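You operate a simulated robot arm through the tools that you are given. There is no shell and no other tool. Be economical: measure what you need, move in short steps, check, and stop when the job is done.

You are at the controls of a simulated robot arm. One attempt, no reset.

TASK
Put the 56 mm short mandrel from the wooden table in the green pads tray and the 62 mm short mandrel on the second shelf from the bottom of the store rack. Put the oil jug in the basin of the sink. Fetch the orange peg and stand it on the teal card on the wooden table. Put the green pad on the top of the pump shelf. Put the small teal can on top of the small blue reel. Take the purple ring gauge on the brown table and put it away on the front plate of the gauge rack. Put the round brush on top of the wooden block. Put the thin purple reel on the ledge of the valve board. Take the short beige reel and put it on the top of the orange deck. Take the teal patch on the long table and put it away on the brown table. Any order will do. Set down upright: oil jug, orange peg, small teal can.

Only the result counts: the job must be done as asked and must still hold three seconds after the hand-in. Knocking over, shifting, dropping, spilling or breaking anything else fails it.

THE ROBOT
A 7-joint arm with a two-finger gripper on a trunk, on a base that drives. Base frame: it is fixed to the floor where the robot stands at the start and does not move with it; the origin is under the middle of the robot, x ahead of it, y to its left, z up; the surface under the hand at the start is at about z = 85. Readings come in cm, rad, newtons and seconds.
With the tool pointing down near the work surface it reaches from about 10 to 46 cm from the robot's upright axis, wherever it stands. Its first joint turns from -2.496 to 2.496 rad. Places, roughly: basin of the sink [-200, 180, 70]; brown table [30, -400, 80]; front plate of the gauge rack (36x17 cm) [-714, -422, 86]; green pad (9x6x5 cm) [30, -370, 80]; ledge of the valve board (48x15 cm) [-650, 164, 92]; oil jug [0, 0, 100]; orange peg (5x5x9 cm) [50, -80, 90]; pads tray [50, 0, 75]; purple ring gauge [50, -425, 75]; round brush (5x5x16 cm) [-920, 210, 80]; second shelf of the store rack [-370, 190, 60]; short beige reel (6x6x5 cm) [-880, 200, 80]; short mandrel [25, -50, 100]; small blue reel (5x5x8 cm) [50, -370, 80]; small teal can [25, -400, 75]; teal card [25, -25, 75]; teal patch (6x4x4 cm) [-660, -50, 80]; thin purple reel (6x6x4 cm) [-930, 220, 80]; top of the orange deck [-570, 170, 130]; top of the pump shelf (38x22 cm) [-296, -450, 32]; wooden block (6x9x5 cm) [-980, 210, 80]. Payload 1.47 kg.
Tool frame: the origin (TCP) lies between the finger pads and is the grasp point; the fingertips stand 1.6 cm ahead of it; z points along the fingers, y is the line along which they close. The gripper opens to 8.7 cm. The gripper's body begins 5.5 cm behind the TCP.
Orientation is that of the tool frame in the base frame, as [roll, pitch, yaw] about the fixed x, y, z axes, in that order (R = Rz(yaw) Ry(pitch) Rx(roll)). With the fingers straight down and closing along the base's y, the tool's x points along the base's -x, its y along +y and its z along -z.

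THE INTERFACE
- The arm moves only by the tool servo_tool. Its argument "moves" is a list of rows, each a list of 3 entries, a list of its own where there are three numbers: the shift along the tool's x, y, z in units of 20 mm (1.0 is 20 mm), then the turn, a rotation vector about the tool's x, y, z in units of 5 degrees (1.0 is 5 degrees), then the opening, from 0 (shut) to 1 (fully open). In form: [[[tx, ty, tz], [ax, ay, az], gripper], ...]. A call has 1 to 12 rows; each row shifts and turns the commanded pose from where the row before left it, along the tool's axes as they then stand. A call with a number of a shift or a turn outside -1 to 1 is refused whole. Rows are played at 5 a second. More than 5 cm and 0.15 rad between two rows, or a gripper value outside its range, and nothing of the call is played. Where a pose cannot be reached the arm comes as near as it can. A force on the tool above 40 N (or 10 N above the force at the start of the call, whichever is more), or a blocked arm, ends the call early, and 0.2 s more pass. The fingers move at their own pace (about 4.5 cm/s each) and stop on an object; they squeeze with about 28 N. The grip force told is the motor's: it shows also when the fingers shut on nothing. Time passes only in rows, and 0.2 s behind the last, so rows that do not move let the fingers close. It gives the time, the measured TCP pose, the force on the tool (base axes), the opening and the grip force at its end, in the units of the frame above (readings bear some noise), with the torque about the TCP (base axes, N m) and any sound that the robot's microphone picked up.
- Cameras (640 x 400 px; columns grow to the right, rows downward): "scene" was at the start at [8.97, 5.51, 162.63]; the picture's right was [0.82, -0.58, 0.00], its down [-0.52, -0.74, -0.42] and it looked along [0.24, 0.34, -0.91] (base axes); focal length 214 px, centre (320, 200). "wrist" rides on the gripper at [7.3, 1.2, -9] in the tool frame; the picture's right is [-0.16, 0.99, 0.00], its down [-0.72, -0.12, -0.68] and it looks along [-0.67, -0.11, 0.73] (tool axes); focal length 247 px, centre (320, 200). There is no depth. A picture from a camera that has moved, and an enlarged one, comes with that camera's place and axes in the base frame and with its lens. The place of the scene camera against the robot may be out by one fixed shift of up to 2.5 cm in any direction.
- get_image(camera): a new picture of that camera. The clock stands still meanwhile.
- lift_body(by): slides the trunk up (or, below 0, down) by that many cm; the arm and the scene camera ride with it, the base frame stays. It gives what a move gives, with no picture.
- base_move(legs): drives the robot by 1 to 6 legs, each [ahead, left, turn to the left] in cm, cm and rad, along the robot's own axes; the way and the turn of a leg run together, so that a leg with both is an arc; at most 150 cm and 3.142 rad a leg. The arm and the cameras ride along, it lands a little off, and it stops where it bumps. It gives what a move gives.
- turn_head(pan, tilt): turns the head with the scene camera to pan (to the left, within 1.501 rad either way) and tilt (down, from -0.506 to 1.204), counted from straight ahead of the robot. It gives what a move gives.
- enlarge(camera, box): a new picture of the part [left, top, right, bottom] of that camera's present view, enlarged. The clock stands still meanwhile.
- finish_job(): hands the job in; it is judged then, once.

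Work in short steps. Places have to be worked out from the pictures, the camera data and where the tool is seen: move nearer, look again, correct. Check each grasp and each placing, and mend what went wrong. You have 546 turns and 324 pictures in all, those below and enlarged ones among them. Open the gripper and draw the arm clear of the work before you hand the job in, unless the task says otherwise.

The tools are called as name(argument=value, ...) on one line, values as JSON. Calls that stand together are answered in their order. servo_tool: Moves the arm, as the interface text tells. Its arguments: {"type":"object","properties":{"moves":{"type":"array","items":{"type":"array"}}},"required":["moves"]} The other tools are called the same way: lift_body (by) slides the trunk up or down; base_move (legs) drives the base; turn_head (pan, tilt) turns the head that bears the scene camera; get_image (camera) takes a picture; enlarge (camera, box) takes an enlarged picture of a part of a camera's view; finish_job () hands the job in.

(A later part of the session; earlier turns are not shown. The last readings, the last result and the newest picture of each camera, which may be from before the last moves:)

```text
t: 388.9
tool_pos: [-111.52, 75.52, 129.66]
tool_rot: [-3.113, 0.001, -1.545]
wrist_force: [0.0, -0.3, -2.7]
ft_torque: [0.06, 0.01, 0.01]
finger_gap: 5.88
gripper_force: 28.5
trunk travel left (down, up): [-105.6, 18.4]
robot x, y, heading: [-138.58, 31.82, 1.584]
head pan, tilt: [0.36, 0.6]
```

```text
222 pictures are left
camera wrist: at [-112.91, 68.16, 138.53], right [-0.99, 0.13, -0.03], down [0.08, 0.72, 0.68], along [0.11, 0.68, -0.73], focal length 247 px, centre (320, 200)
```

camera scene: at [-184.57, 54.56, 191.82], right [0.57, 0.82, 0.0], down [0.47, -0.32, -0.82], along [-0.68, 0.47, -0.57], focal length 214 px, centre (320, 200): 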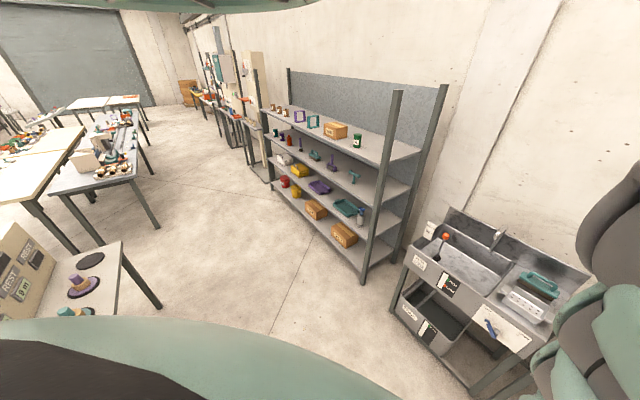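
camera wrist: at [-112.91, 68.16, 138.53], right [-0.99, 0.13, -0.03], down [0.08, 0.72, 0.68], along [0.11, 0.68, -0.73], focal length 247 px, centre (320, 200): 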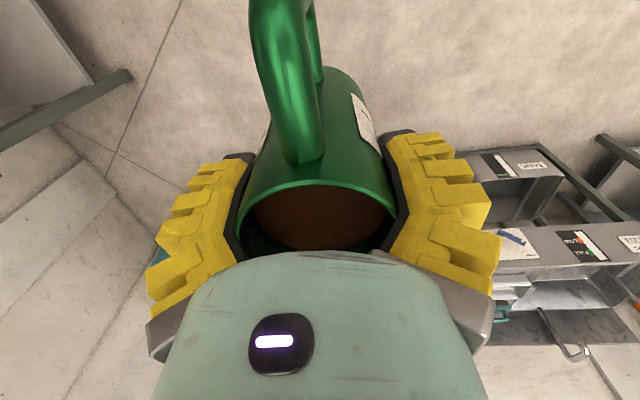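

Drive to the front of the sink.

base_move(legs=[[0, 98, -0.013], [64, 0, 0]])

get_image(camera="wrist")

```text
t: 397.2
tool_pos: [-208.7, 138.93, 129.77]
tool_rot: [-3.115, 0.001, -1.565]
wrist_force: [-0.4, 0.3, -2.8]
ft_torque: [0.03, 0.01, -0.01]
finger_gap: 5.92
gripper_force: 28.4
trunk travel left (down, up): [-105.6, 18.4]
robot x, y, heading: [-236.45, 95.66, 1.562]
head pan, tilt: [0.36, 0.6]
```

```text
221 pictures are left
camera wrist: at [-210.14, 131.7, 138.53], right [-0.99, 0.15, -0.03], down [0.09, 0.72, 0.68], along [0.12, 0.67, -0.73], focal length 247 px, centre (320, 200)
```

wrist: 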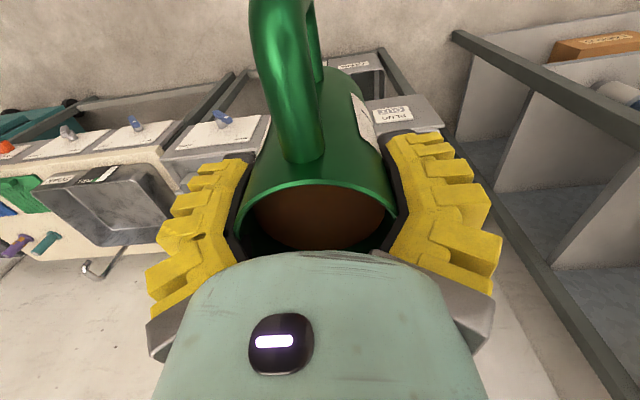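

Triangulating, the sink rim is at z≈74.5, basin x -237…-186, y 167…209. I'll set the jug at about (-205,186).

base_move(legs=[[47, -3.7, 0]])

lift_body(by=-30)

get_image(camera="wrist")

```text
t: 400.0
tool_pos: [-204.25, 185.72, 129.64]
tool_rot: [-3.113, 0.003, -1.568]
wrist_force: [0.1, 0.5, -2.4]
ft_torque: [0.0, 0.0, 0.01]
finger_gap: 5.9
gripper_force: 27.9
trunk travel left (down, up): [-105.6, 18.4]
robot x, y, heading: [-232.17, 143.06, 1.557]
head pan, tilt: [0.36, 0.6]
```

```text
t: 403.2
tool_pos: [-206.19, 187.04, 126.25]
tool_rot: [3.13, 0.024, -1.569]
wrist_force: [-0.2, -0.5, -2.6]
ft_torque: [0.04, -0.06, 0.02]
finger_gap: 5.92
gripper_force: 27.7
trunk travel left (down, up): [-101.3, 22.7]
robot x, y, heading: [-232.02, 142.64, 1.558]
head pan, tilt: [0.36, 0.6]
stopped: the arm was blocked; the commanded pose is now the measured one
```

```text
220 pictures are left
camera wrist: at [-207.42, 179.57, 135.03], right [-0.99, 0.16, 0.02], down [0.12, 0.71, 0.69], along [0.1, 0.69, -0.72], focal length 247 px, centre (320, 200)
```

wrist: 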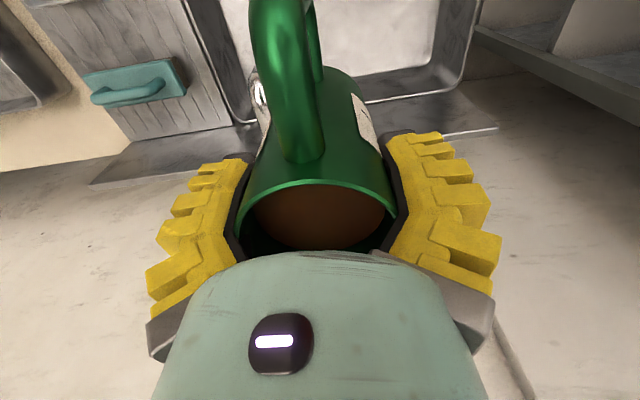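

The arm was blocked, probably against the store rack to the left. I raise, back off, and approach from further right with the robot turned left.

lift_body(by=8)

base_move(legs=[[-47, 0, 0], [0, -44, 0], [0, 0, 0.88]])

get_image(camera="wrist")

get_image(camera="scene")

```text
t: 404.4
tool_pos: [-203.54, 185.4, 133.35]
tool_rot: [-3.115, 0.002, -1.566]
wrist_force: [-0.4, -0.6, -3.4]
ft_torque: [0.02, 0.02, 0.0]
finger_gap: 5.9
gripper_force: 28.3
trunk travel left (down, up): [-109.3, 14.7]
robot x, y, heading: [-231.34, 142.72, 1.561]
head pan, tilt: [0.36, 0.6]
```

```text
t: 411.7
tool_pos: [-202.21, 144.2, 133.31]
tool_rot: [-3.113, 0.002, -0.692]
wrist_force: [0.4, -1.1, -1.9]
ft_torque: [0.02, 0.02, 0.0]
finger_gap: 5.9
gripper_force: 28.3
trunk travel left (down, up): [-109.3, 14.7]
robot x, y, heading: [-187.44, 95.32, 2.433]
head pan, tilt: [0.36, 0.6]
```

```text
219 pictures are left
camera wrist: at [-197.62, 138.61, 142.21], right [-0.75, -0.66, -0.03], down [-0.49, 0.54, 0.68], along [-0.44, 0.53, -0.73], focal length 247 px, centre (320, 200)
```

wrist: 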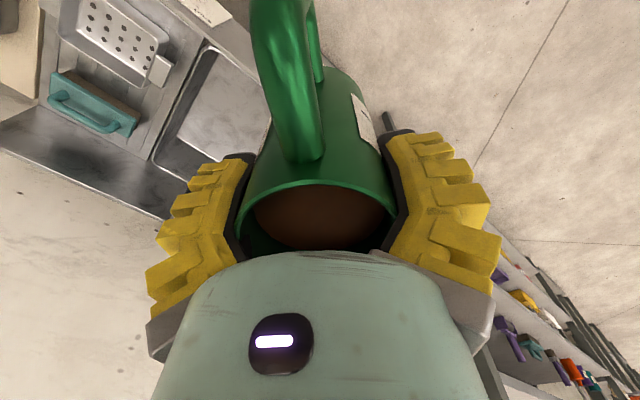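

```text
218 pictures are left
camera scene: at [-202.67, 98.12, 177.74], right [-0.26, 0.97, 0.0], down [0.55, 0.15, -0.82], along [-0.8, -0.22, -0.57], focal length 214 px, centre (320, 200)
```

scene: 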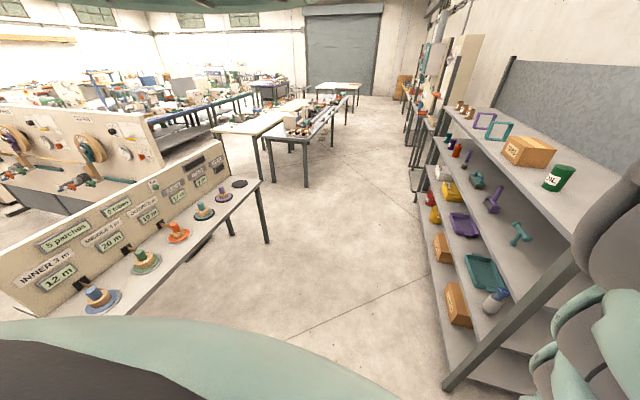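

Rack is intact. Now move the hand over the basin from this side and lower.

base_move(legs=[[28, -31, 0]])

lift_body(by=-30)

get_image(camera="wrist")

```text
t: 414.3
tool_pos: [-203.47, 185.72, 133.43]
tool_rot: [-3.115, 0.003, -0.691]
wrist_force: [-0.4, -0.5, -2.4]
ft_torque: [-0.01, 0.05, 0.01]
finger_gap: 5.92
gripper_force: 27.5
trunk travel left (down, up): [-109.3, 14.7]
robot x, y, heading: [-188.61, 137.26, 2.437]
head pan, tilt: [0.36, 0.6]
```

```text
t: 416.6
tool_pos: [-203.81, 185.91, 108.77]
tool_rot: [-3.109, 0.004, -0.686]
wrist_force: [-4.4, -5.1, 15.8]
ft_torque: [0.54, -0.74, -0.11]
finger_gap: 5.83
gripper_force: 28.2
trunk travel left (down, up): [-84.3, 39.7]
robot x, y, heading: [-188.23, 136.47, 2.437]
head pan, tilt: [0.36, 0.6]
stopped: the force on the tool passed its limit at 113 N (the readings are from after the stop); the commanded pose is now the measured one
```

```text
217 pictures are left
camera wrist: at [-199.14, 180.22, 117.53], right [-0.75, -0.66, -0.03], down [-0.5, 0.53, 0.69], along [-0.44, 0.53, -0.73], focal length 247 px, centre (320, 200)
```

wrist: 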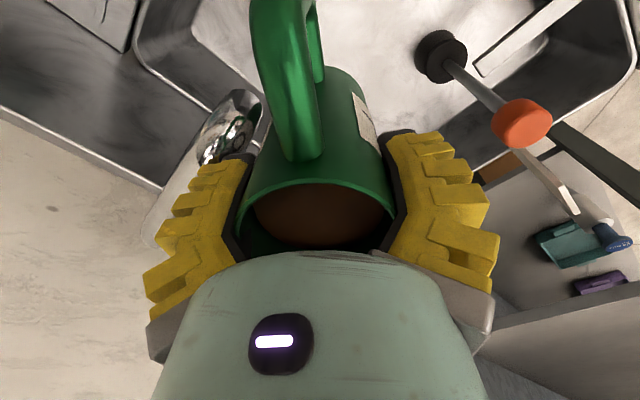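

The jug's bottom met the chrome faucet. Raise at once and look.

lift_body(by=8)

get_image(camera="wrist")

```text
t: 417.7
tool_pos: [-203.6, 185.7, 116.71]
tool_rot: [-3.112, -0.001, -0.688]
wrist_force: [0.1, 0.1, -2.6]
ft_torque: [0.02, 0.03, -0.05]
finger_gap: 5.94
gripper_force: 27.8
trunk travel left (down, up): [-92.3, 31.7]
robot x, y, heading: [-188.59, 136.53, 2.436]
head pan, tilt: [0.36, 0.6]
```

```text
216 pictures are left
camera wrist: at [-198.99, 180.12, 125.45], right [-0.75, -0.66, -0.03], down [-0.5, 0.53, 0.68], along [-0.44, 0.53, -0.73], focal length 247 px, centre (320, 200)
```

wrist: 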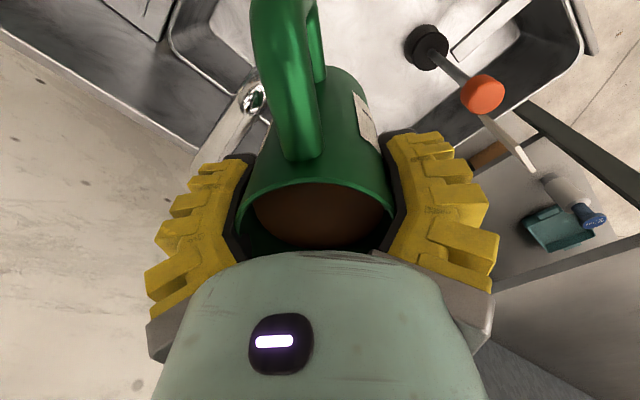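

The right finger touched the faucet's arch near (-197,191.5). I shift the target to (-208,178.5), away from it, and look before lowering.

base_move(legs=[[-1.3, 8.3, 0]])

lift_body(by=-8)

get_image(camera="wrist")

```text
t: 418.8
tool_pos: [-207.91, 178.76, 116.49]
tool_rot: [-3.11, -0.002, -0.687]
wrist_force: [0.3, -0.9, -3.3]
ft_torque: [0.03, 0.06, -0.01]
finger_gap: 5.97
gripper_force: 28.0
trunk travel left (down, up): [-92.3, 31.7]
robot x, y, heading: [-193.16, 129.68, 2.437]
head pan, tilt: [0.36, 0.6]
```

```text
t: 420.0
tool_pos: [-207.81, 178.7, 108.55]
tool_rot: [-3.11, -0.002, -0.687]
wrist_force: [-0.2, 0.3, -2.2]
ft_torque: [0.04, 0.0, -0.01]
finger_gap: 5.97
gripper_force: 28.0
trunk travel left (down, up): [-84.3, 39.7]
robot x, y, heading: [-192.85, 129.46, 2.432]
head pan, tilt: [0.36, 0.6]
```

```text
215 pictures are left
camera wrist: at [-203.33, 173.07, 117.47], right [-0.75, -0.66, -0.03], down [-0.5, 0.53, 0.68], along [-0.44, 0.53, -0.73], focal length 247 px, centre (320, 200)
```

wrist: 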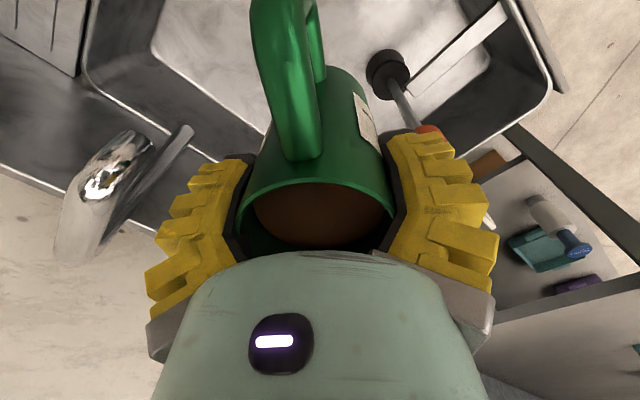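

Faucet and plug rod are both clear now. Lower 28 more, checking.

lift_body(by=-20)

lift_body(by=-12)

get_image(camera="wrist")

```text
t: 422.1
tool_pos: [-207.85, 178.72, 88.55]
tool_rot: [-3.111, -0.002, -0.688]
wrist_force: [0.5, -0.2, -2.8]
ft_torque: [0.03, -0.01, -0.02]
finger_gap: 5.97
gripper_force: 28.4
trunk travel left (down, up): [-64.3, 59.7]
robot x, y, heading: [-192.83, 129.91, 2.436]
head pan, tilt: [0.36, 0.6]
```

```text
t: 423.4
tool_pos: [-207.95, 178.76, 77.45]
tool_rot: [-3.108, -0.001, -0.684]
wrist_force: [2.1, -4.6, 11.8]
ft_torque: [-0.19, 0.33, 0.1]
finger_gap: 5.95
gripper_force: 27.9
trunk travel left (down, up): [-52.9, 71.1]
robot x, y, heading: [-192.94, 129.59, 2.438]
head pan, tilt: [0.36, 0.6]
stopped: the force on the tool passed its limit at 50 N (the readings are from after the stop); the commanded pose is now the measured one
```

```text
214 pictures are left
camera wrist: at [-203.33, 173.12, 86.32], right [-0.75, -0.66, -0.03], down [-0.5, 0.53, 0.68], along [-0.44, 0.53, -0.73], focal length 247 px, centre (320, 200)
```

wrist: 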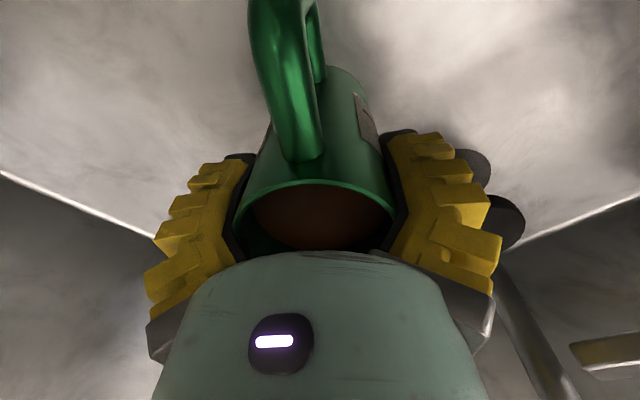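

Contact at TCP z 77.5 → jug bottom ≈70.5, the listed basin floor. Release gently.

servo_tool(moves=[[[0, 0, 0], [0, 0, 0], 0.65], [[0, 0, 0], [0, 0, 0], 0.72], [[0, 0, 0], [0, 0, 0], 0.78], [[0, 0, 0], [0, 0, 0], 0.78]])

get_image(camera="wrist")

```text
t: 424.4
tool_pos: [-207.93, 178.92, 77.39]
tool_rot: [-3.108, -0.001, -0.684]
wrist_force: [0.8, 0.3, 3.2]
ft_torque: [-0.06, 0.1, -0.05]
finger_gap: 6.89
gripper_force: 9.8
trunk travel left (down, up): [-52.9, 71.1]
robot x, y, heading: [-193.11, 129.4, 2.434]
head pan, tilt: [0.36, 0.6]
```

```text
213 pictures are left
camera wrist: at [-203.34, 173.15, 86.29], right [-0.75, -0.66, -0.03], down [-0.5, 0.53, 0.68], along [-0.44, 0.53, -0.73], focal length 247 px, centre (320, 200)
```

wrist: 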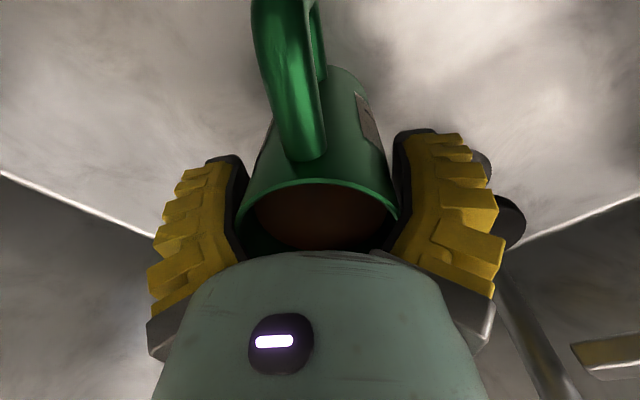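

Fingers are off the jug. Raise gently and check it stays.

servo_tool(moves=[[[0, 0, 0], [0, 0, 0], 0.85], [[0, 0, 0], [0, 0, 0], 0.85]])

lift_body(by=2)

get_image(camera="wrist")

```text
t: 425.0
tool_pos: [-207.92, 178.76, 77.51]
tool_rot: [-3.106, -0.003, -0.686]
wrist_force: [0.6, 0.5, 2.0]
ft_torque: [-0.06, 0.02, -0.03]
finger_gap: 7.69
gripper_force: 6.3
trunk travel left (down, up): [-52.9, 71.1]
robot x, y, heading: [-192.88, 129.6, 2.435]
head pan, tilt: [0.36, 0.6]
```

```text
t: 425.7
tool_pos: [-207.94, 178.64, 79.45]
tool_rot: [-3.109, -0.002, -0.687]
wrist_force: [-0.1, -0.5, 0.3]
ft_torque: [-0.02, 0.01, -0.01]
finger_gap: 7.7
gripper_force: 1.8
trunk travel left (down, up): [-54.9, 69.1]
robot x, y, heading: [-192.72, 129.44, 2.435]
head pan, tilt: [0.36, 0.6]
```

```text
212 pictures are left
camera wrist: at [-203.32, 173.1, 88.28], right [-0.75, -0.66, -0.03], down [-0.5, 0.53, 0.68], along [-0.44, 0.53, -0.73], focal length 247 px, centre (320, 200)
```

wrist: 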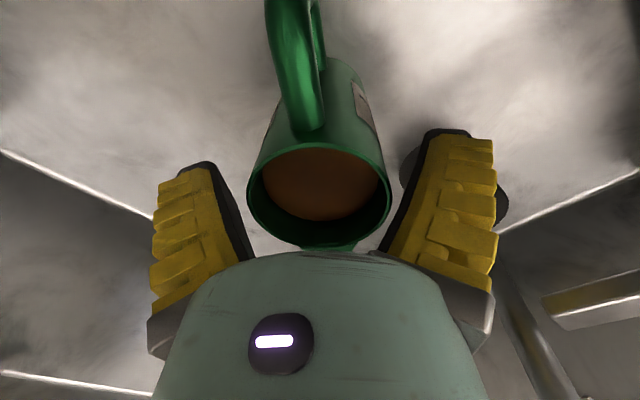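

The jug stands upright in the basin. Raise fully and verify.

lift_body(by=30)

get_image(camera="wrist")

```text
t: 428.7
tool_pos: [-207.9, 178.76, 109.39]
tool_rot: [-3.109, -0.002, -0.684]
wrist_force: [-0.1, 0.6, 0.3]
ft_torque: [-0.01, 0.0, -0.01]
finger_gap: 7.67
gripper_force: 1.3
trunk travel left (down, up): [-84.9, 39.1]
robot x, y, heading: [-192.75, 129.63, 2.432]
head pan, tilt: [0.36, 0.6]
```

```text
211 pictures are left
camera wrist: at [-203.33, 173.11, 118.28], right [-0.75, -0.66, -0.03], down [-0.5, 0.53, 0.68], along [-0.44, 0.53, -0.73], focal length 247 px, centre (320, 200)
```

wrist: 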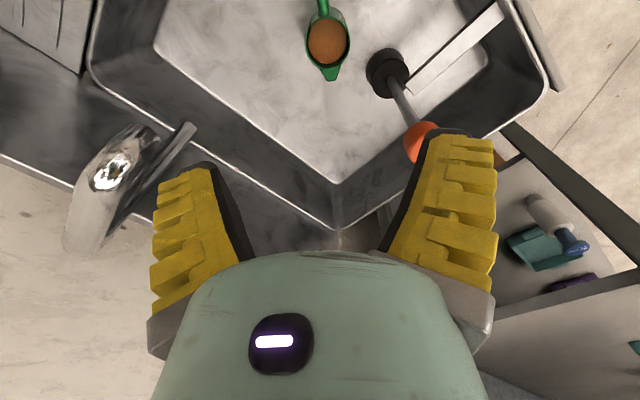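

Jug done. Raise, back off and drive west along the corridor (y≈70).

lift_body(by=38.5)

base_move(legs=[[-39, 45.5, 0], [0, 0, -0.86], [0, 150, 0], [0, 150, 0]])

get_image(camera="scene")

get_image(camera="wrist")

```text
t: 432.4
tool_pos: [-207.89, 178.72, 147.93]
tool_rot: [-3.109, 0.0, -0.686]
wrist_force: [-0.1, -0.1, 0.7]
ft_torque: [-0.01, -0.01, 0.03]
finger_gap: 7.67
gripper_force: 1.8
trunk travel left (down, up): [-123.4, 0.6]
robot x, y, heading: [-192.72, 129.73, 2.435]
head pan, tilt: [0.36, 0.6]
```

```text
t: 452.0
tool_pos: [-464.67, 113.13, 147.88]
tool_rot: [-3.107, -0.003, -1.537]
wrist_force: [0.5, 0.2, 0.0]
ft_torque: [-0.03, 0.01, -0.01]
finger_gap: 7.68
gripper_force: 1.4
trunk travel left (down, up): [-123.4, 0.6]
robot x, y, heading: [-491.86, 69.51, 1.586]
head pan, tilt: [0.36, 0.6]
```

```text
210 pictures are left
camera scene: at [-500.65, 81.8, 191.85], right [0.55, 0.83, 0.0], down [0.47, -0.31, -0.83], along [-0.69, 0.46, -0.56], focal length 214 px, centre (320, 200)
```

scene: 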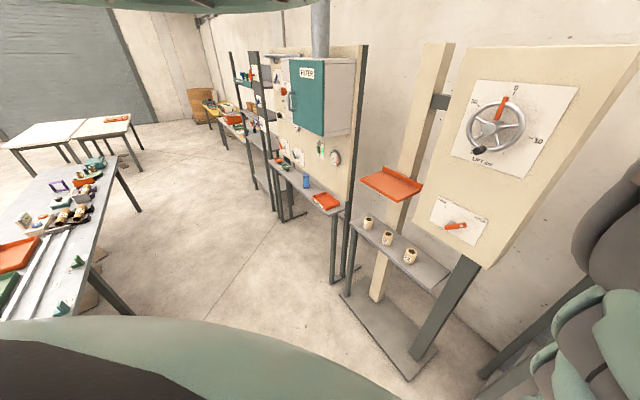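

```text
209 pictures are left
camera wrist: at [-466.02, 105.77, 156.79], right [-0.99, 0.13, -0.03], down [0.07, 0.73, 0.68], along [0.11, 0.67, -0.73], focal length 247 px, centre (320, 200)
```

wrist: 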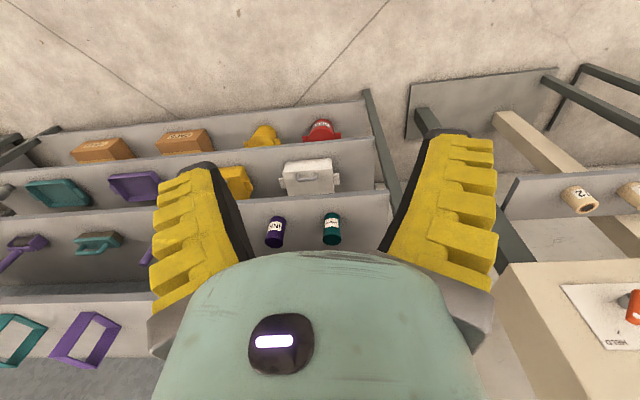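

I see the orange deck, the valve board's ledge and further benches. Continue west.

base_move(legs=[[0, 150, -0.015], [0, 150, 0]])

get_image(camera="scene")

get_image(camera="wrist")

```text
t: 466.5
tool_pos: [-764.47, 112.13, 147.96]
tool_rot: [-3.109, -0.003, -1.538]
wrist_force: [0.5, 0.5, 0.7]
ft_torque: [0.01, 0.0, 0.0]
finger_gap: 7.67
gripper_force: 1.6
trunk travel left (down, up): [-123.4, 0.6]
robot x, y, heading: [-791.57, 68.49, 1.582]
head pan, tilt: [0.36, 0.6]
```

```text
208 pictures are left
camera scene: at [-800.4, 80.83, 191.85], right [0.55, 0.83, 0.0], down [0.47, -0.31, -0.83], along [-0.69, 0.45, -0.56], focal length 214 px, centre (320, 200)
```

scene: 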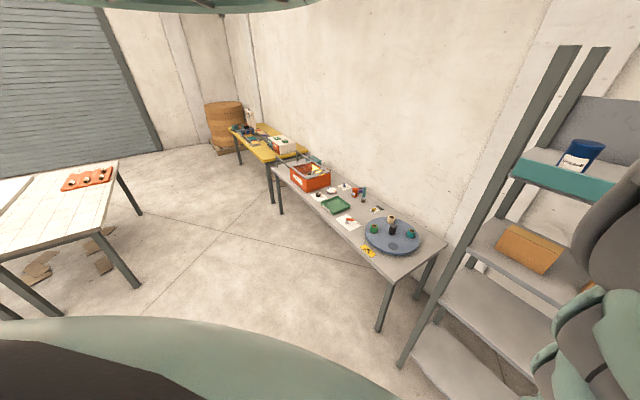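

```text
207 pictures are left
camera wrist: at [-765.79, 104.82, 156.79], right [-0.99, 0.13, -0.03], down [0.07, 0.73, 0.68], along [0.11, 0.67, -0.73], focal length 247 px, centre (320, 200)
```

wrist: 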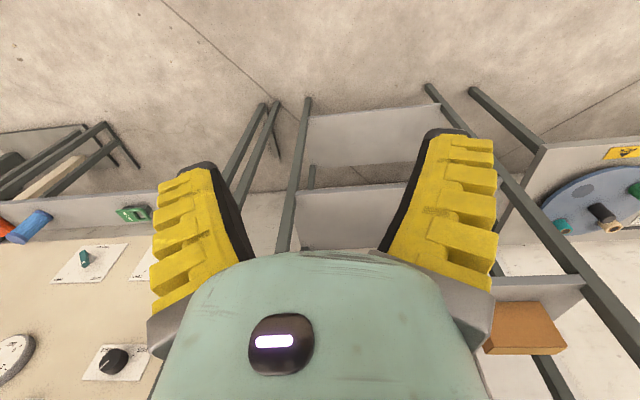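

Enlarge the benches with the targets.

enlarge(camera="scene", box=[220, 110, 450, 270])

```text
2.50 times, centred on (335, 190) of scene
camera zoom: at [-800.4, 80.83, 191.85], right [0.55, 0.83, 0.0], down [0.47, -0.31, -0.83], along [-0.69, 0.45, -0.56], focal length 536 px, centre (282, 225)
```

zoom: 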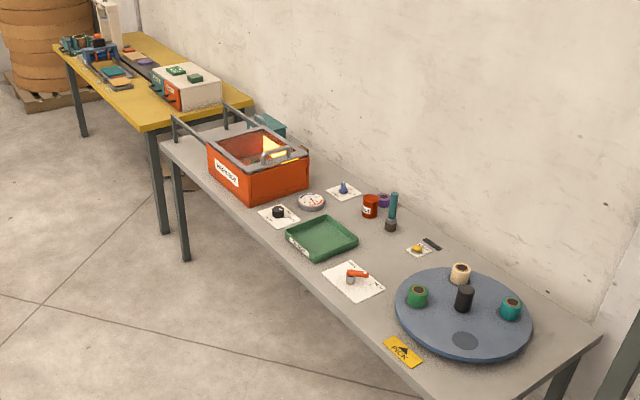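

Targets seen: beige reel on a turntable, purple reel, round brush (teal stick). Move further to look down with the wrist camera.

base_move(legs=[[0, 150, -0.012], [35, 0, 0]])

get_image(camera="wrist")

```text
t: 475.7
tool_pos: [-911.74, 146.13, 147.97]
tool_rot: [-3.109, -0.002, -1.552]
wrist_force: [0.6, 0.4, -0.2]
ft_torque: [0.02, 0.01, 0.04]
finger_gap: 7.69
gripper_force: 1.8
trunk travel left (down, up): [-123.4, 0.6]
robot x, y, heading: [-939.44, 102.78, 1.573]
head pan, tilt: [0.36, 0.6]
```

```text
205 pictures are left
camera wrist: at [-913.14, 138.92, 156.79], right [-0.99, 0.14, -0.03], down [0.08, 0.73, 0.68], along [0.12, 0.67, -0.73], focal length 247 px, centre (320, 200)
```

wrist: 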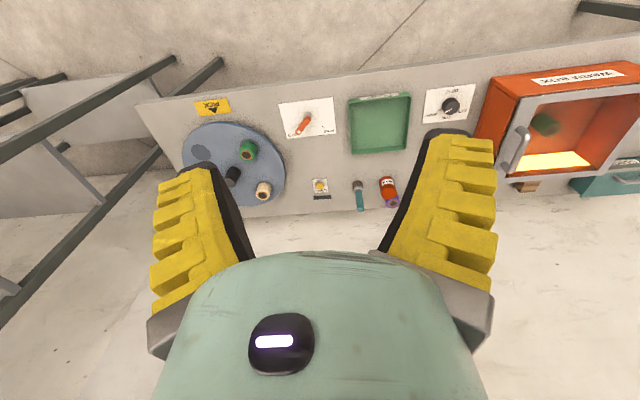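

The wooden block (brown) is at about (-982,211) between the orange WARM BOX and a teal box; brush at (-916,202), purple reel next to a red can. Move closer to the brush.

base_move(legs=[[40, 5, 0]])

lift_body(by=-20)

get_image(camera="wrist")

```text
t: 478.2
tool_pos: [-916.47, 185.97, 147.9]
tool_rot: [-3.108, -0.003, -1.555]
wrist_force: [1.0, 0.7, -0.8]
ft_torque: [0.01, -0.01, -0.02]
finger_gap: 7.7
gripper_force: 1.4
trunk travel left (down, up): [-123.4, 0.6]
robot x, y, heading: [-944.15, 142.52, 1.569]
head pan, tilt: [0.36, 0.6]
```

```text
t: 480.4
tool_pos: [-916.44, 186.04, 127.94]
tool_rot: [-3.108, -0.003, -1.554]
wrist_force: [0.8, 0.7, -0.3]
ft_torque: [-0.05, -0.05, 0.01]
finger_gap: 7.7
gripper_force: 1.9
trunk travel left (down, up): [-103.4, 20.6]
robot x, y, heading: [-944.21, 142.75, 1.565]
head pan, tilt: [0.36, 0.6]
```

```text
204 pictures are left
camera wrist: at [-917.92, 178.79, 136.79], right [-0.99, 0.14, -0.03], down [0.08, 0.73, 0.68], along [0.12, 0.67, -0.73], focal length 247 px, centre (320, 200)
```

wrist: 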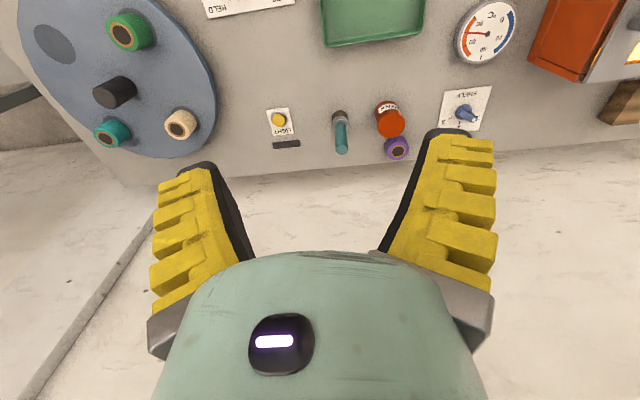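

Brush at (-916.7,206.3), table z≈74.5, brush top ≈91. Approach with a narrow opening.

servo_tool(moves=[[[0, 0, 0], [0, 0, 0], 0.5], [[0, 0, 0], [0, 0, 0], 0.5], [[0, 0, 0], [0, 0, 0], 0.5]])

base_move(legs=[[18, 0, 0]])

lift_body(by=-20)

get_image(camera="wrist")

```text
t: 481.2
tool_pos: [-916.44, 185.91, 127.96]
tool_rot: [-3.108, -0.002, -1.555]
wrist_force: [-1.0, 0.0, -0.4]
ft_torque: [0.01, 0.0, 0.01]
finger_gap: 4.89
gripper_force: 4.0
trunk travel left (down, up): [-103.4, 20.6]
robot x, y, heading: [-943.99, 142.9, 1.565]
head pan, tilt: [0.36, 0.6]
```

```text
t: 482.7
tool_pos: [-916.36, 203.99, 127.97]
tool_rot: [-3.11, -0.001, -1.553]
wrist_force: [0.2, -0.6, 0.5]
ft_torque: [0.02, 0.01, 0.02]
finger_gap: 4.92
gripper_force: 3.9
trunk travel left (down, up): [-103.4, 20.6]
robot x, y, heading: [-943.9, 161.1, 1.564]
head pan, tilt: [0.36, 0.6]
```

```text
t: 484.8
tool_pos: [-916.23, 203.97, 107.94]
tool_rot: [-3.107, -0.003, -1.552]
wrist_force: [-0.2, -0.3, 0.4]
ft_torque: [-0.02, 0.03, -0.02]
finger_gap: 4.89
gripper_force: 4.2
trunk travel left (down, up): [-83.4, 40.6]
robot x, y, heading: [-943.84, 160.89, 1.559]
head pan, tilt: [0.36, 0.6]
```

```text
203 pictures are left
camera wrist: at [-917.77, 196.74, 116.8], right [-0.99, 0.14, -0.03], down [0.08, 0.73, 0.68], along [0.12, 0.67, -0.73], focal length 247 px, centre (320, 200)
```

wrist: 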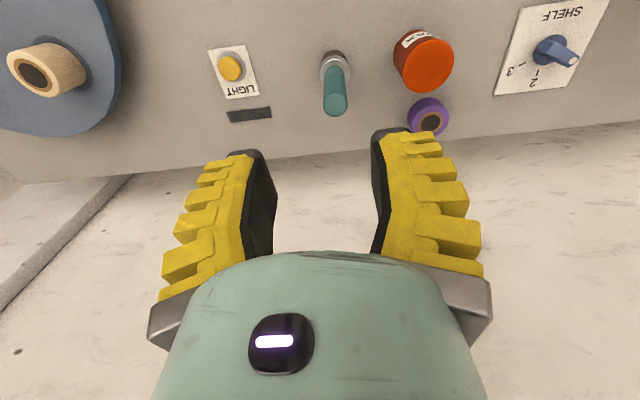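

Enlarge to make sure this is the brush and not a lever.

enlarge(camera="wrist", box=[270, 20, 470, 150])

```text
3.08 times, centred on (370, 85) of wrist
camera zoom: at [-917.77, 196.74, 116.8], right [-0.99, 0.14, -0.03], down [0.08, 0.73, 0.68], along [0.12, 0.67, -0.73], focal length 760 px, centre (166, 554)
```

zoom: 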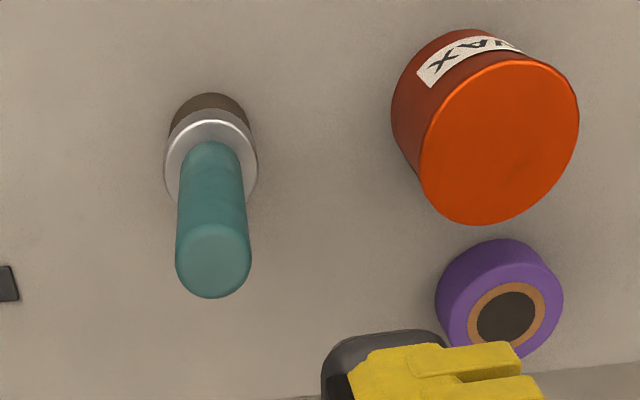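

It is the brush (teal handle, ferrule, bristles). Handle top z≈91.5 at (-917.1,206.7). Position and lower to z≈87, then grip.

base_move(legs=[[2.6, 0.8, 0]])

lift_body(by=-12)

get_image(camera="wrist")

```text
t: 485.7
tool_pos: [-917.15, 206.59, 107.89]
tool_rot: [-3.107, -0.003, -1.556]
wrist_force: [-0.5, 0.9, -0.5]
ft_torque: [0.0, -0.01, 0.03]
finger_gap: 4.9
gripper_force: 3.7
trunk travel left (down, up): [-83.4, 40.6]
robot x, y, heading: [-944.83, 163.42, 1.561]
head pan, tilt: [0.36, 0.6]
```

```text
t: 487.2
tool_pos: [-917.11, 206.58, 95.93]
tool_rot: [-3.107, -0.001, -1.555]
wrist_force: [0.5, 0.2, -0.4]
ft_torque: [0.01, 0.01, 0.02]
finger_gap: 4.93
gripper_force: 3.9
trunk travel left (down, up): [-71.4, 52.6]
robot x, y, heading: [-944.91, 163.56, 1.562]
head pan, tilt: [0.36, 0.6]
```

```text
201 pictures are left
camera wrist: at [-918.55, 199.38, 104.8], right [-0.99, 0.14, -0.03], down [0.08, 0.73, 0.68], along [0.12, 0.67, -0.73], focal length 247 px, centre (320, 200)
```

wrist: 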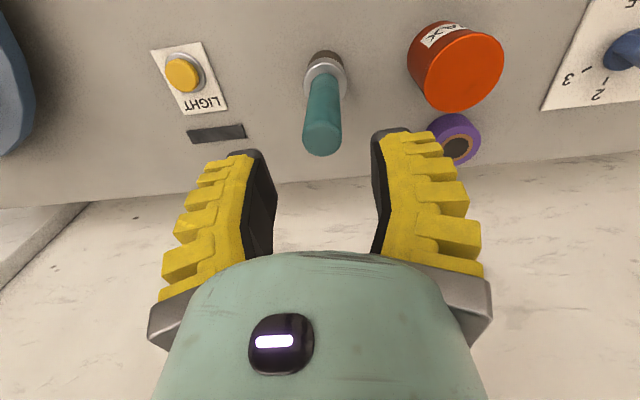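

Centred. Lower 8.8 and close.

lift_body(by=-8.8)

servo_tool(moves=[[[0, 0, 0], [0, 0, 0], 0.3], [[0, 0, 0], [0, 0, 0], 0.1], [[0, 0, 0], [0, 0, 0], 0], [[0, 0, 0], [0, 0, 0], 0], [[0, 0, 0], [0, 0, 0], 0]])

get_image(camera="wrist")

```text
t: 488.4
tool_pos: [-917.1, 206.66, 87.12]
tool_rot: [-3.109, -0.001, -1.555]
wrist_force: [-0.1, -0.2, -0.5]
ft_torque: [0.01, 0.01, 0.03]
finger_gap: 4.91
gripper_force: 3.6
trunk travel left (down, up): [-62.6, 61.4]
robot x, y, heading: [-944.6, 163.46, 1.566]
head pan, tilt: [0.36, 0.6]
```

```text
t: 489.6
tool_pos: [-916.93, 206.62, 87.13]
tool_rot: [-3.105, -0.002, -1.557]
wrist_force: [0.5, -2.0, 6.0]
ft_torque: [-0.29, 0.06, 0.03]
finger_gap: 2.23
gripper_force: 27.6
trunk travel left (down, up): [-62.6, 61.4]
robot x, y, heading: [-944.97, 163.81, 1.564]
head pan, tilt: [0.36, 0.6]
```

```text
200 pictures are left
camera wrist: at [-918.49, 199.36, 96.03], right [-0.99, 0.14, -0.04], down [0.08, 0.73, 0.68], along [0.12, 0.67, -0.73], focal length 247 px, centre (320, 200)
```

wrist: 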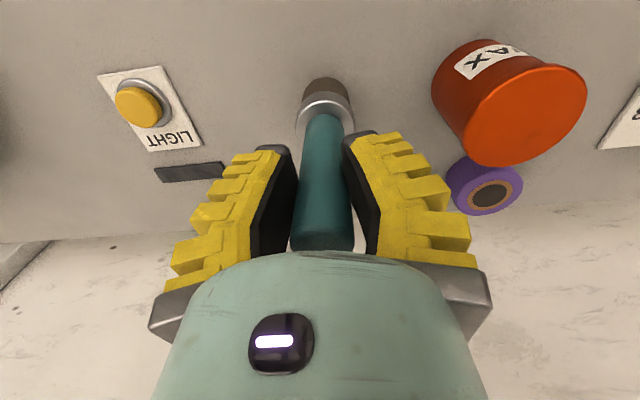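

Gripped. Lift and move over the wooden block, then look.

lift_body(by=40)

base_move(legs=[[-12, 0, 0], [0, 63, 0]])

get_image(camera="wrist")

```text
t: 493.4
tool_pos: [-917.09, 206.56, 127.22]
tool_rot: [-3.108, -0.001, -1.555]
wrist_force: [0.1, 0.6, -0.2]
ft_torque: [-0.02, 0.02, 0.06]
finger_gap: 1.72
gripper_force: 28.4
trunk travel left (down, up): [-102.6, 21.4]
robot x, y, heading: [-944.91, 163.43, 1.566]
head pan, tilt: [0.36, 0.6]
```

```text
t: 497.8
tool_pos: [-980.33, 194.95, 127.12]
tool_rot: [-3.108, -0.002, -1.563]
wrist_force: [0.3, -0.9, -0.1]
ft_torque: [-0.03, -0.02, 0.04]
finger_gap: 1.67
gripper_force: 28.5
trunk travel left (down, up): [-102.6, 21.4]
robot x, y, heading: [-1008.38, 151.79, 1.553]
head pan, tilt: [0.36, 0.6]
```

```text
199 pictures are left
camera wrist: at [-981.83, 187.79, 135.99], right [-0.99, 0.15, -0.03], down [0.09, 0.73, 0.68], along [0.13, 0.67, -0.73], focal length 247 px, centre (320, 200)
```

wrist: 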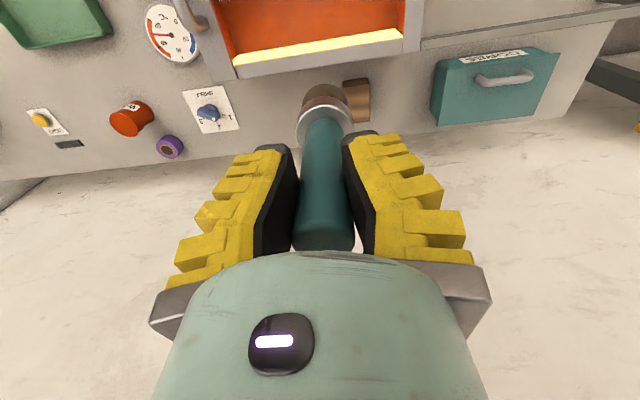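

The block is hidden behind the brush; shift 10 cm aside to see it fully.

base_move(legs=[[0, -12, 0]])

get_image(camera="wrist")

enlarge(camera="wrist", box=[340, 20, 520, 160])

```text
t: 499.1
tool_pos: [-968.35, 194.83, 127.09]
tool_rot: [-3.109, -0.002, -1.563]
wrist_force: [-0.1, 0.3, 0.0]
ft_torque: [-0.02, 0.03, 0.04]
finger_gap: 1.61
gripper_force: 28.0
trunk travel left (down, up): [-102.6, 21.4]
robot x, y, heading: [-996.31, 152.01, 1.559]
head pan, tilt: [0.36, 0.6]
```

```text
198 pictures are left
camera wrist: at [-969.9, 187.65, 135.98], right [-0.99, 0.15, -0.03], down [0.09, 0.73, 0.68], along [0.13, 0.67, -0.73], focal length 247 px, centre (320, 200)
```

wrist: 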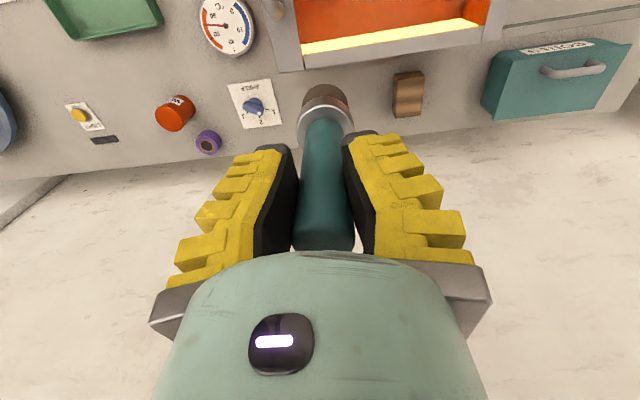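

```text
2.86 times, centred on (430, 90) of wrist
camera zoom: at [-969.9, 187.65, 135.98], right [-0.99, 0.15, -0.03], down [0.09, 0.73, 0.68], along [0.13, 0.67, -0.73], focal length 706 px, centre (6, 514)
```

zoom: 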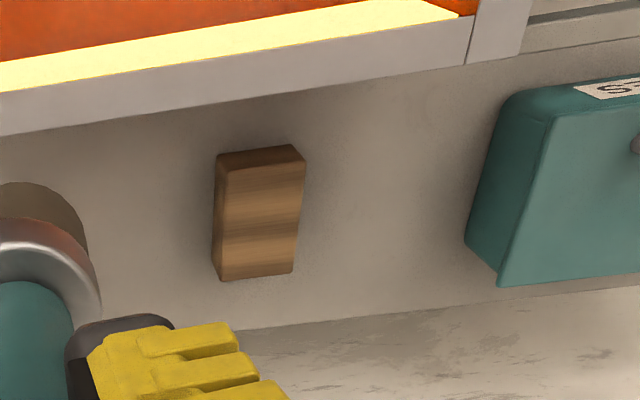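

Block top centre ≈(-984.3,211), top z≈79.5. I yaw the hand 90° so the camera is clear of the warm box, then move above the block.

servo_tool(moves=[[[0, 0, 0], [0, 0, 1], 0], [[0, 0, 0], [0, 0, 1], 0], [[0, 0, 0], [0, 0, 1], 0], [[0, 0, 0], [0, 0, 1], 0], [[0, 0, 0], [0, 0, 1], 0], [[0, 0, 0], [0, 0, 1], 0], [[0, 0, 0], [0, 0, 1], 0], [[0, 0, 0], [0, 0, 1], 0], [[0, 0, 0], [0, 0, 1], 0]])

servo_tool(moves=[[[0, 0, 0], [0, 0, 1], 0], [[0, 0, 0], [0, 0, 1], 0], [[0, 0, 0], [0, 0, 1], 0], [[0, 0, 0], [0, 0, 1], 0], [[0, 0, 0], [0, 0, 1], 0], [[0, 0, 0], [0, 0, 1], 0], [[0, 0, 0], [0, 0, 1], 0], [[0, 0, 0], [0, 0, 1], 0], [[0, 0, 0], [0, 0, 1], 0]])

base_move(legs=[[0, 16, 0], [16.2, 0, 0]])

get_image(camera="wrist")

```text
t: 501.1
tool_pos: [-968.32, 194.92, 127.22]
tool_rot: [-3.117, 0.024, -2.348]
wrist_force: [0.6, 0.3, -1.5]
ft_torque: [0.01, 0.05, -0.02]
finger_gap: 1.58
gripper_force: 28.1
trunk travel left (down, up): [-102.6, 21.4]
robot x, y, heading: [-996.97, 151.77, 1.562]
head pan, tilt: [0.36, 0.6]
```

```text
t: 503.1
tool_pos: [-968.4, 194.81, 127.04]
tool_rot: [-3.14, 0.034, -3.133]
wrist_force: [-0.3, -0.6, -1.0]
ft_torque: [-0.02, 0.03, 0.01]
finger_gap: 1.56
gripper_force: 28.5
trunk travel left (down, up): [-102.6, 21.4]
robot x, y, heading: [-996.57, 151.79, 1.558]
head pan, tilt: [0.36, 0.6]
```

```text
t: 505.5
tool_pos: [-984.17, 211.29, 127.13]
tool_rot: [-3.141, 0.034, -3.129]
wrist_force: [0.1, 0.6, -2.0]
ft_torque: [0.0, 0.04, -0.03]
finger_gap: 1.56
gripper_force: 28.2
trunk travel left (down, up): [-102.6, 21.4]
robot x, y, heading: [-1012.01, 168.24, 1.559]
head pan, tilt: [0.36, 0.6]
```

```text
196 pictures are left
camera wrist: at [-991.87, 212.47, 135.76], right [0.15, 0.99, 0.0], down [0.7, -0.11, 0.7], along [0.7, -0.1, -0.71], focal length 247 px, centre (320, 200)
```

wrist: 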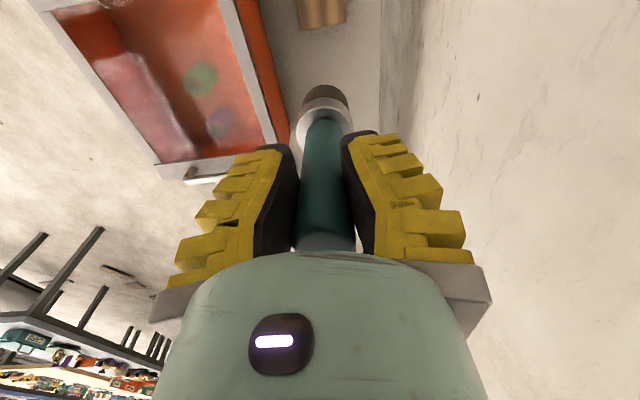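

The block lies right below (its edge visible at the top). Level the pitch and lower.

servo_tool(moves=[[[0, 0, 0], [0, 0.4, 0], 0]])

lift_body(by=-20)

lift_body(by=-11)

get_image(camera="wrist")

```text
t: 505.9
tool_pos: [-984.08, 211.27, 127.11]
tool_rot: [-3.14, 0.0, -3.132]
wrist_force: [-0.1, 0.2, -1.3]
ft_torque: [-0.02, 0.01, -0.04]
finger_gap: 1.54
gripper_force: 28.2
trunk travel left (down, up): [-102.6, 21.4]
robot x, y, heading: [-1012.36, 168.3, 1.559]
head pan, tilt: [0.36, 0.6]
```

```text
t: 508.1
tool_pos: [-984.1, 211.2, 107.1]
tool_rot: [-3.139, -0.001, -3.132]
wrist_force: [0.3, 0.0, -1.7]
ft_torque: [0.0, 0.04, 0.03]
finger_gap: 1.52
gripper_force: 27.9
trunk travel left (down, up): [-82.6, 41.4]
robot x, y, heading: [-1012.17, 168.02, 1.557]
head pan, tilt: [0.36, 0.6]
```

```text
t: 509.5
tool_pos: [-984.15, 211.27, 96.15]
tool_rot: [-3.142, 0.0, -3.131]
wrist_force: [-0.7, -0.5, -1.2]
ft_torque: [0.01, 0.07, 0.0]
finger_gap: 1.51
gripper_force: 28.0
trunk travel left (down, up): [-71.6, 52.4]
robot x, y, heading: [-1011.88, 168.25, 1.558]
head pan, tilt: [0.36, 0.6]
```

```text
195 pictures are left
camera wrist: at [-991.55, 212.49, 105.04], right [0.15, 0.99, 0.0], down [0.73, -0.11, 0.68], along [0.67, -0.1, -0.73], focal length 247 px, centre (320, 200)
```

wrist: 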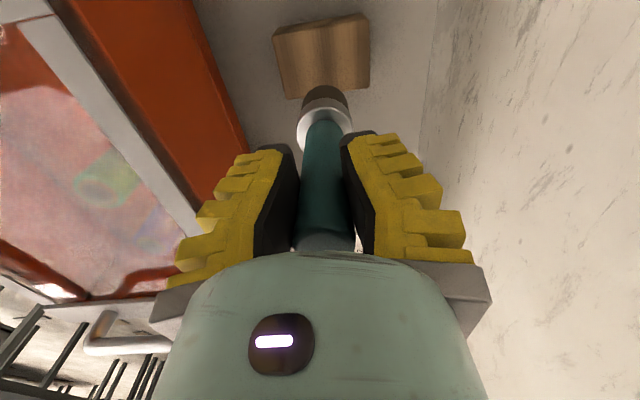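

Block centre ≈(-985.2,211.8); nudge 0.9 cm and lower to contact.

servo_tool(moves=[[[0.45, 0.15, 0], [0, 0, 0], 0]])

lift_body(by=-2.5)

lift_body(by=-0.7)

lift_body(by=-0.6)

```text
t: 509.9
tool_pos: [-985.05, 211.37, 96.14]
tool_rot: [-3.137, -0.001, -3.134]
wrist_force: [0.7, -0.5, -1.1]
ft_torque: [0.01, 0.05, -0.02]
finger_gap: 1.5
gripper_force: 28.8
trunk travel left (down, up): [-71.6, 52.4]
robot x, y, heading: [-1012.15, 168.44, 1.559]
head pan, tilt: [0.36, 0.6]
```

```text
t: 510.6
tool_pos: [-985.05, 211.63, 93.54]
tool_rot: [-3.14, -0.003, -3.13]
wrist_force: [0.6, -0.5, -2.1]
ft_torque: [0.0, 0.03, 0.02]
finger_gap: 1.48
gripper_force: 28.4
trunk travel left (down, up): [-69.1, 54.9]
robot x, y, heading: [-1012.0, 168.11, 1.561]
head pan, tilt: [0.36, 0.6]
```

```text
t: 511.1
tool_pos: [-985.05, 211.58, 93.01]
tool_rot: [-3.141, -0.002, -3.132]
wrist_force: [-0.9, -0.5, -0.6]
ft_torque: [0.02, 0.02, -0.01]
finger_gap: 1.5
gripper_force: 29.0
trunk travel left (down, up): [-68.4, 55.6]
robot x, y, heading: [-1012.03, 168.46, 1.551]
head pan, tilt: [0.36, 0.6]
```

```text
t: 511.7
tool_pos: [-985.16, 211.56, 92.29]
tool_rot: [-3.141, -0.002, -3.131]
wrist_force: [0.3, -0.3, -0.8]
ft_torque: [-0.01, 0.03, -0.01]
finger_gap: 1.51
gripper_force: 28.2
trunk travel left (down, up): [-67.8, 56.2]
robot x, y, heading: [-1012.13, 168.24, 1.551]
head pan, tilt: [0.36, 0.6]
```

lift_body(by=-0.6)

lift_body(by=-0.5)

get_image(camera="wrist")

```text
t: 512.2
tool_pos: [-984.9, 211.49, 91.86]
tool_rot: [-3.14, 0.0, -3.131]
wrist_force: [1.1, -0.2, 5.8]
ft_torque: [-0.03, -0.1, 0.02]
finger_gap: 1.64
gripper_force: 27.7
trunk travel left (down, up): [-67.2, 56.8]
robot x, y, heading: [-1012.32, 168.31, 1.561]
head pan, tilt: [0.36, 0.6]
```

```text
t: 512.8
tool_pos: [-985.07, 211.63, 91.33]
tool_rot: [-3.141, 0.0, -3.132]
wrist_force: [-1.6, -0.7, 12.5]
ft_torque: [0.01, -0.09, -0.02]
finger_gap: 1.57
gripper_force: 27.6
trunk travel left (down, up): [-66.7, 57.3]
robot x, y, heading: [-1012.28, 168.21, 1.56]
head pan, tilt: [0.36, 0.6]
```

```text
194 pictures are left
camera wrist: at [-992.42, 212.89, 100.19], right [0.15, 0.99, 0.0], down [0.73, -0.11, 0.68], along [0.67, -0.1, -0.73], focal length 247 px, centre (320, 200)
```

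wrist: 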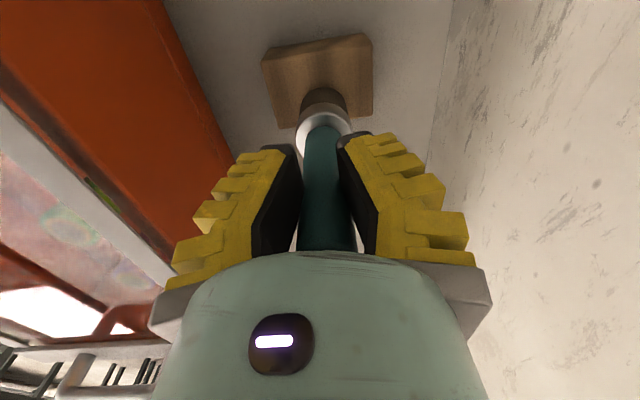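

In contact but ~0.9 cm off toward the block's +x edge; lift 0.8, shift, and set down again.

lift_body(by=1.5)

servo_tool(moves=[[[0.4, 0.1, 0], [0, 0, 0], 0]])

lift_body(by=-1.2)

lift_body(by=-0.4)

```text
t: 513.4
tool_pos: [-985.01, 211.58, 92.64]
tool_rot: [-3.139, -0.003, -3.13]
wrist_force: [-0.3, 0.3, 0.6]
ft_torque: [-0.01, 0.0, -0.02]
finger_gap: 0.0
gripper_force: 27.9
trunk travel left (down, up): [-68.2, 55.8]
robot x, y, heading: [-1011.84, 167.95, 1.556]
head pan, tilt: [0.36, 0.6]
```

```text
t: 513.8
tool_pos: [-985.94, 211.77, 92.77]
tool_rot: [-3.138, -0.001, -3.13]
wrist_force: [-0.7, -0.2, 0.6]
ft_torque: [-0.01, 0.01, 0.0]
finger_gap: 0.0
gripper_force: 28.2
trunk travel left (down, up): [-68.2, 55.8]
robot x, y, heading: [-1011.93, 168.31, 1.558]
head pan, tilt: [0.36, 0.6]
```

```text
t: 514.4
tool_pos: [-985.91, 211.86, 91.52]
tool_rot: [-3.139, -0.003, -3.131]
wrist_force: [0.4, -0.6, 0.0]
ft_torque: [-0.03, 0.0, -0.01]
finger_gap: 0.0
gripper_force: 27.9
trunk travel left (down, up): [-67.0, 57.0]
robot x, y, heading: [-1012.0, 168.04, 1.558]
head pan, tilt: [0.36, 0.6]
```

```text
t: 515.0
tool_pos: [-985.94, 211.72, 91.2]
tool_rot: [-3.139, -0.001, -3.13]
wrist_force: [-0.1, 0.8, -0.2]
ft_torque: [0.02, -0.02, -0.01]
finger_gap: 0.01
gripper_force: 27.4
trunk travel left (down, up): [-66.6, 57.4]
robot x, y, heading: [-1011.84, 168.12, 1.556]
head pan, tilt: [0.36, 0.6]
```

The fingers closed fully: the brush slipped free. Look at once.

get_image(camera="wrist")

```text
193 pictures are left
camera wrist: at [-993.3, 212.99, 100.04], right [0.15, 0.99, 0.0], down [0.73, -0.11, 0.68], along [0.67, -0.1, -0.73], focal length 247 px, centre (320, 200)
```

wrist: 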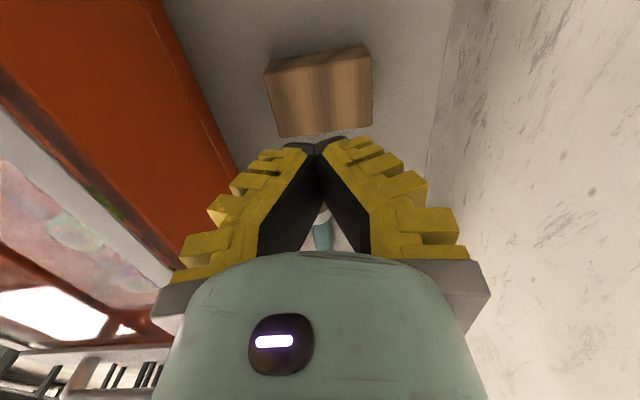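

The brush fell on the table beyond the block. Raise and look.

lift_body(by=30)

get_image(camera="wrist")

```text
t: 518.0
tool_pos: [-985.96, 211.81, 121.2]
tool_rot: [-3.14, -0.004, -3.132]
wrist_force: [-0.7, -0.1, -0.8]
ft_torque: [0.02, -0.04, -0.02]
finger_gap: 0.0
gripper_force: 28.0
trunk travel left (down, up): [-96.6, 27.4]
robot x, y, heading: [-1012.09, 168.82, 1.559]
head pan, tilt: [0.36, 0.6]
```

```text
192 pictures are left
camera wrist: at [-993.3, 212.99, 130.04], right [0.15, 0.99, 0.0], down [0.73, -0.11, 0.68], along [0.67, -0.1, -0.73], focal length 247 px, centre (320, 200)
```

wrist: 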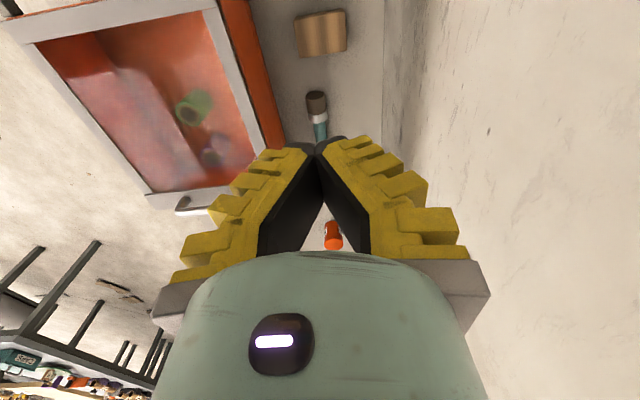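

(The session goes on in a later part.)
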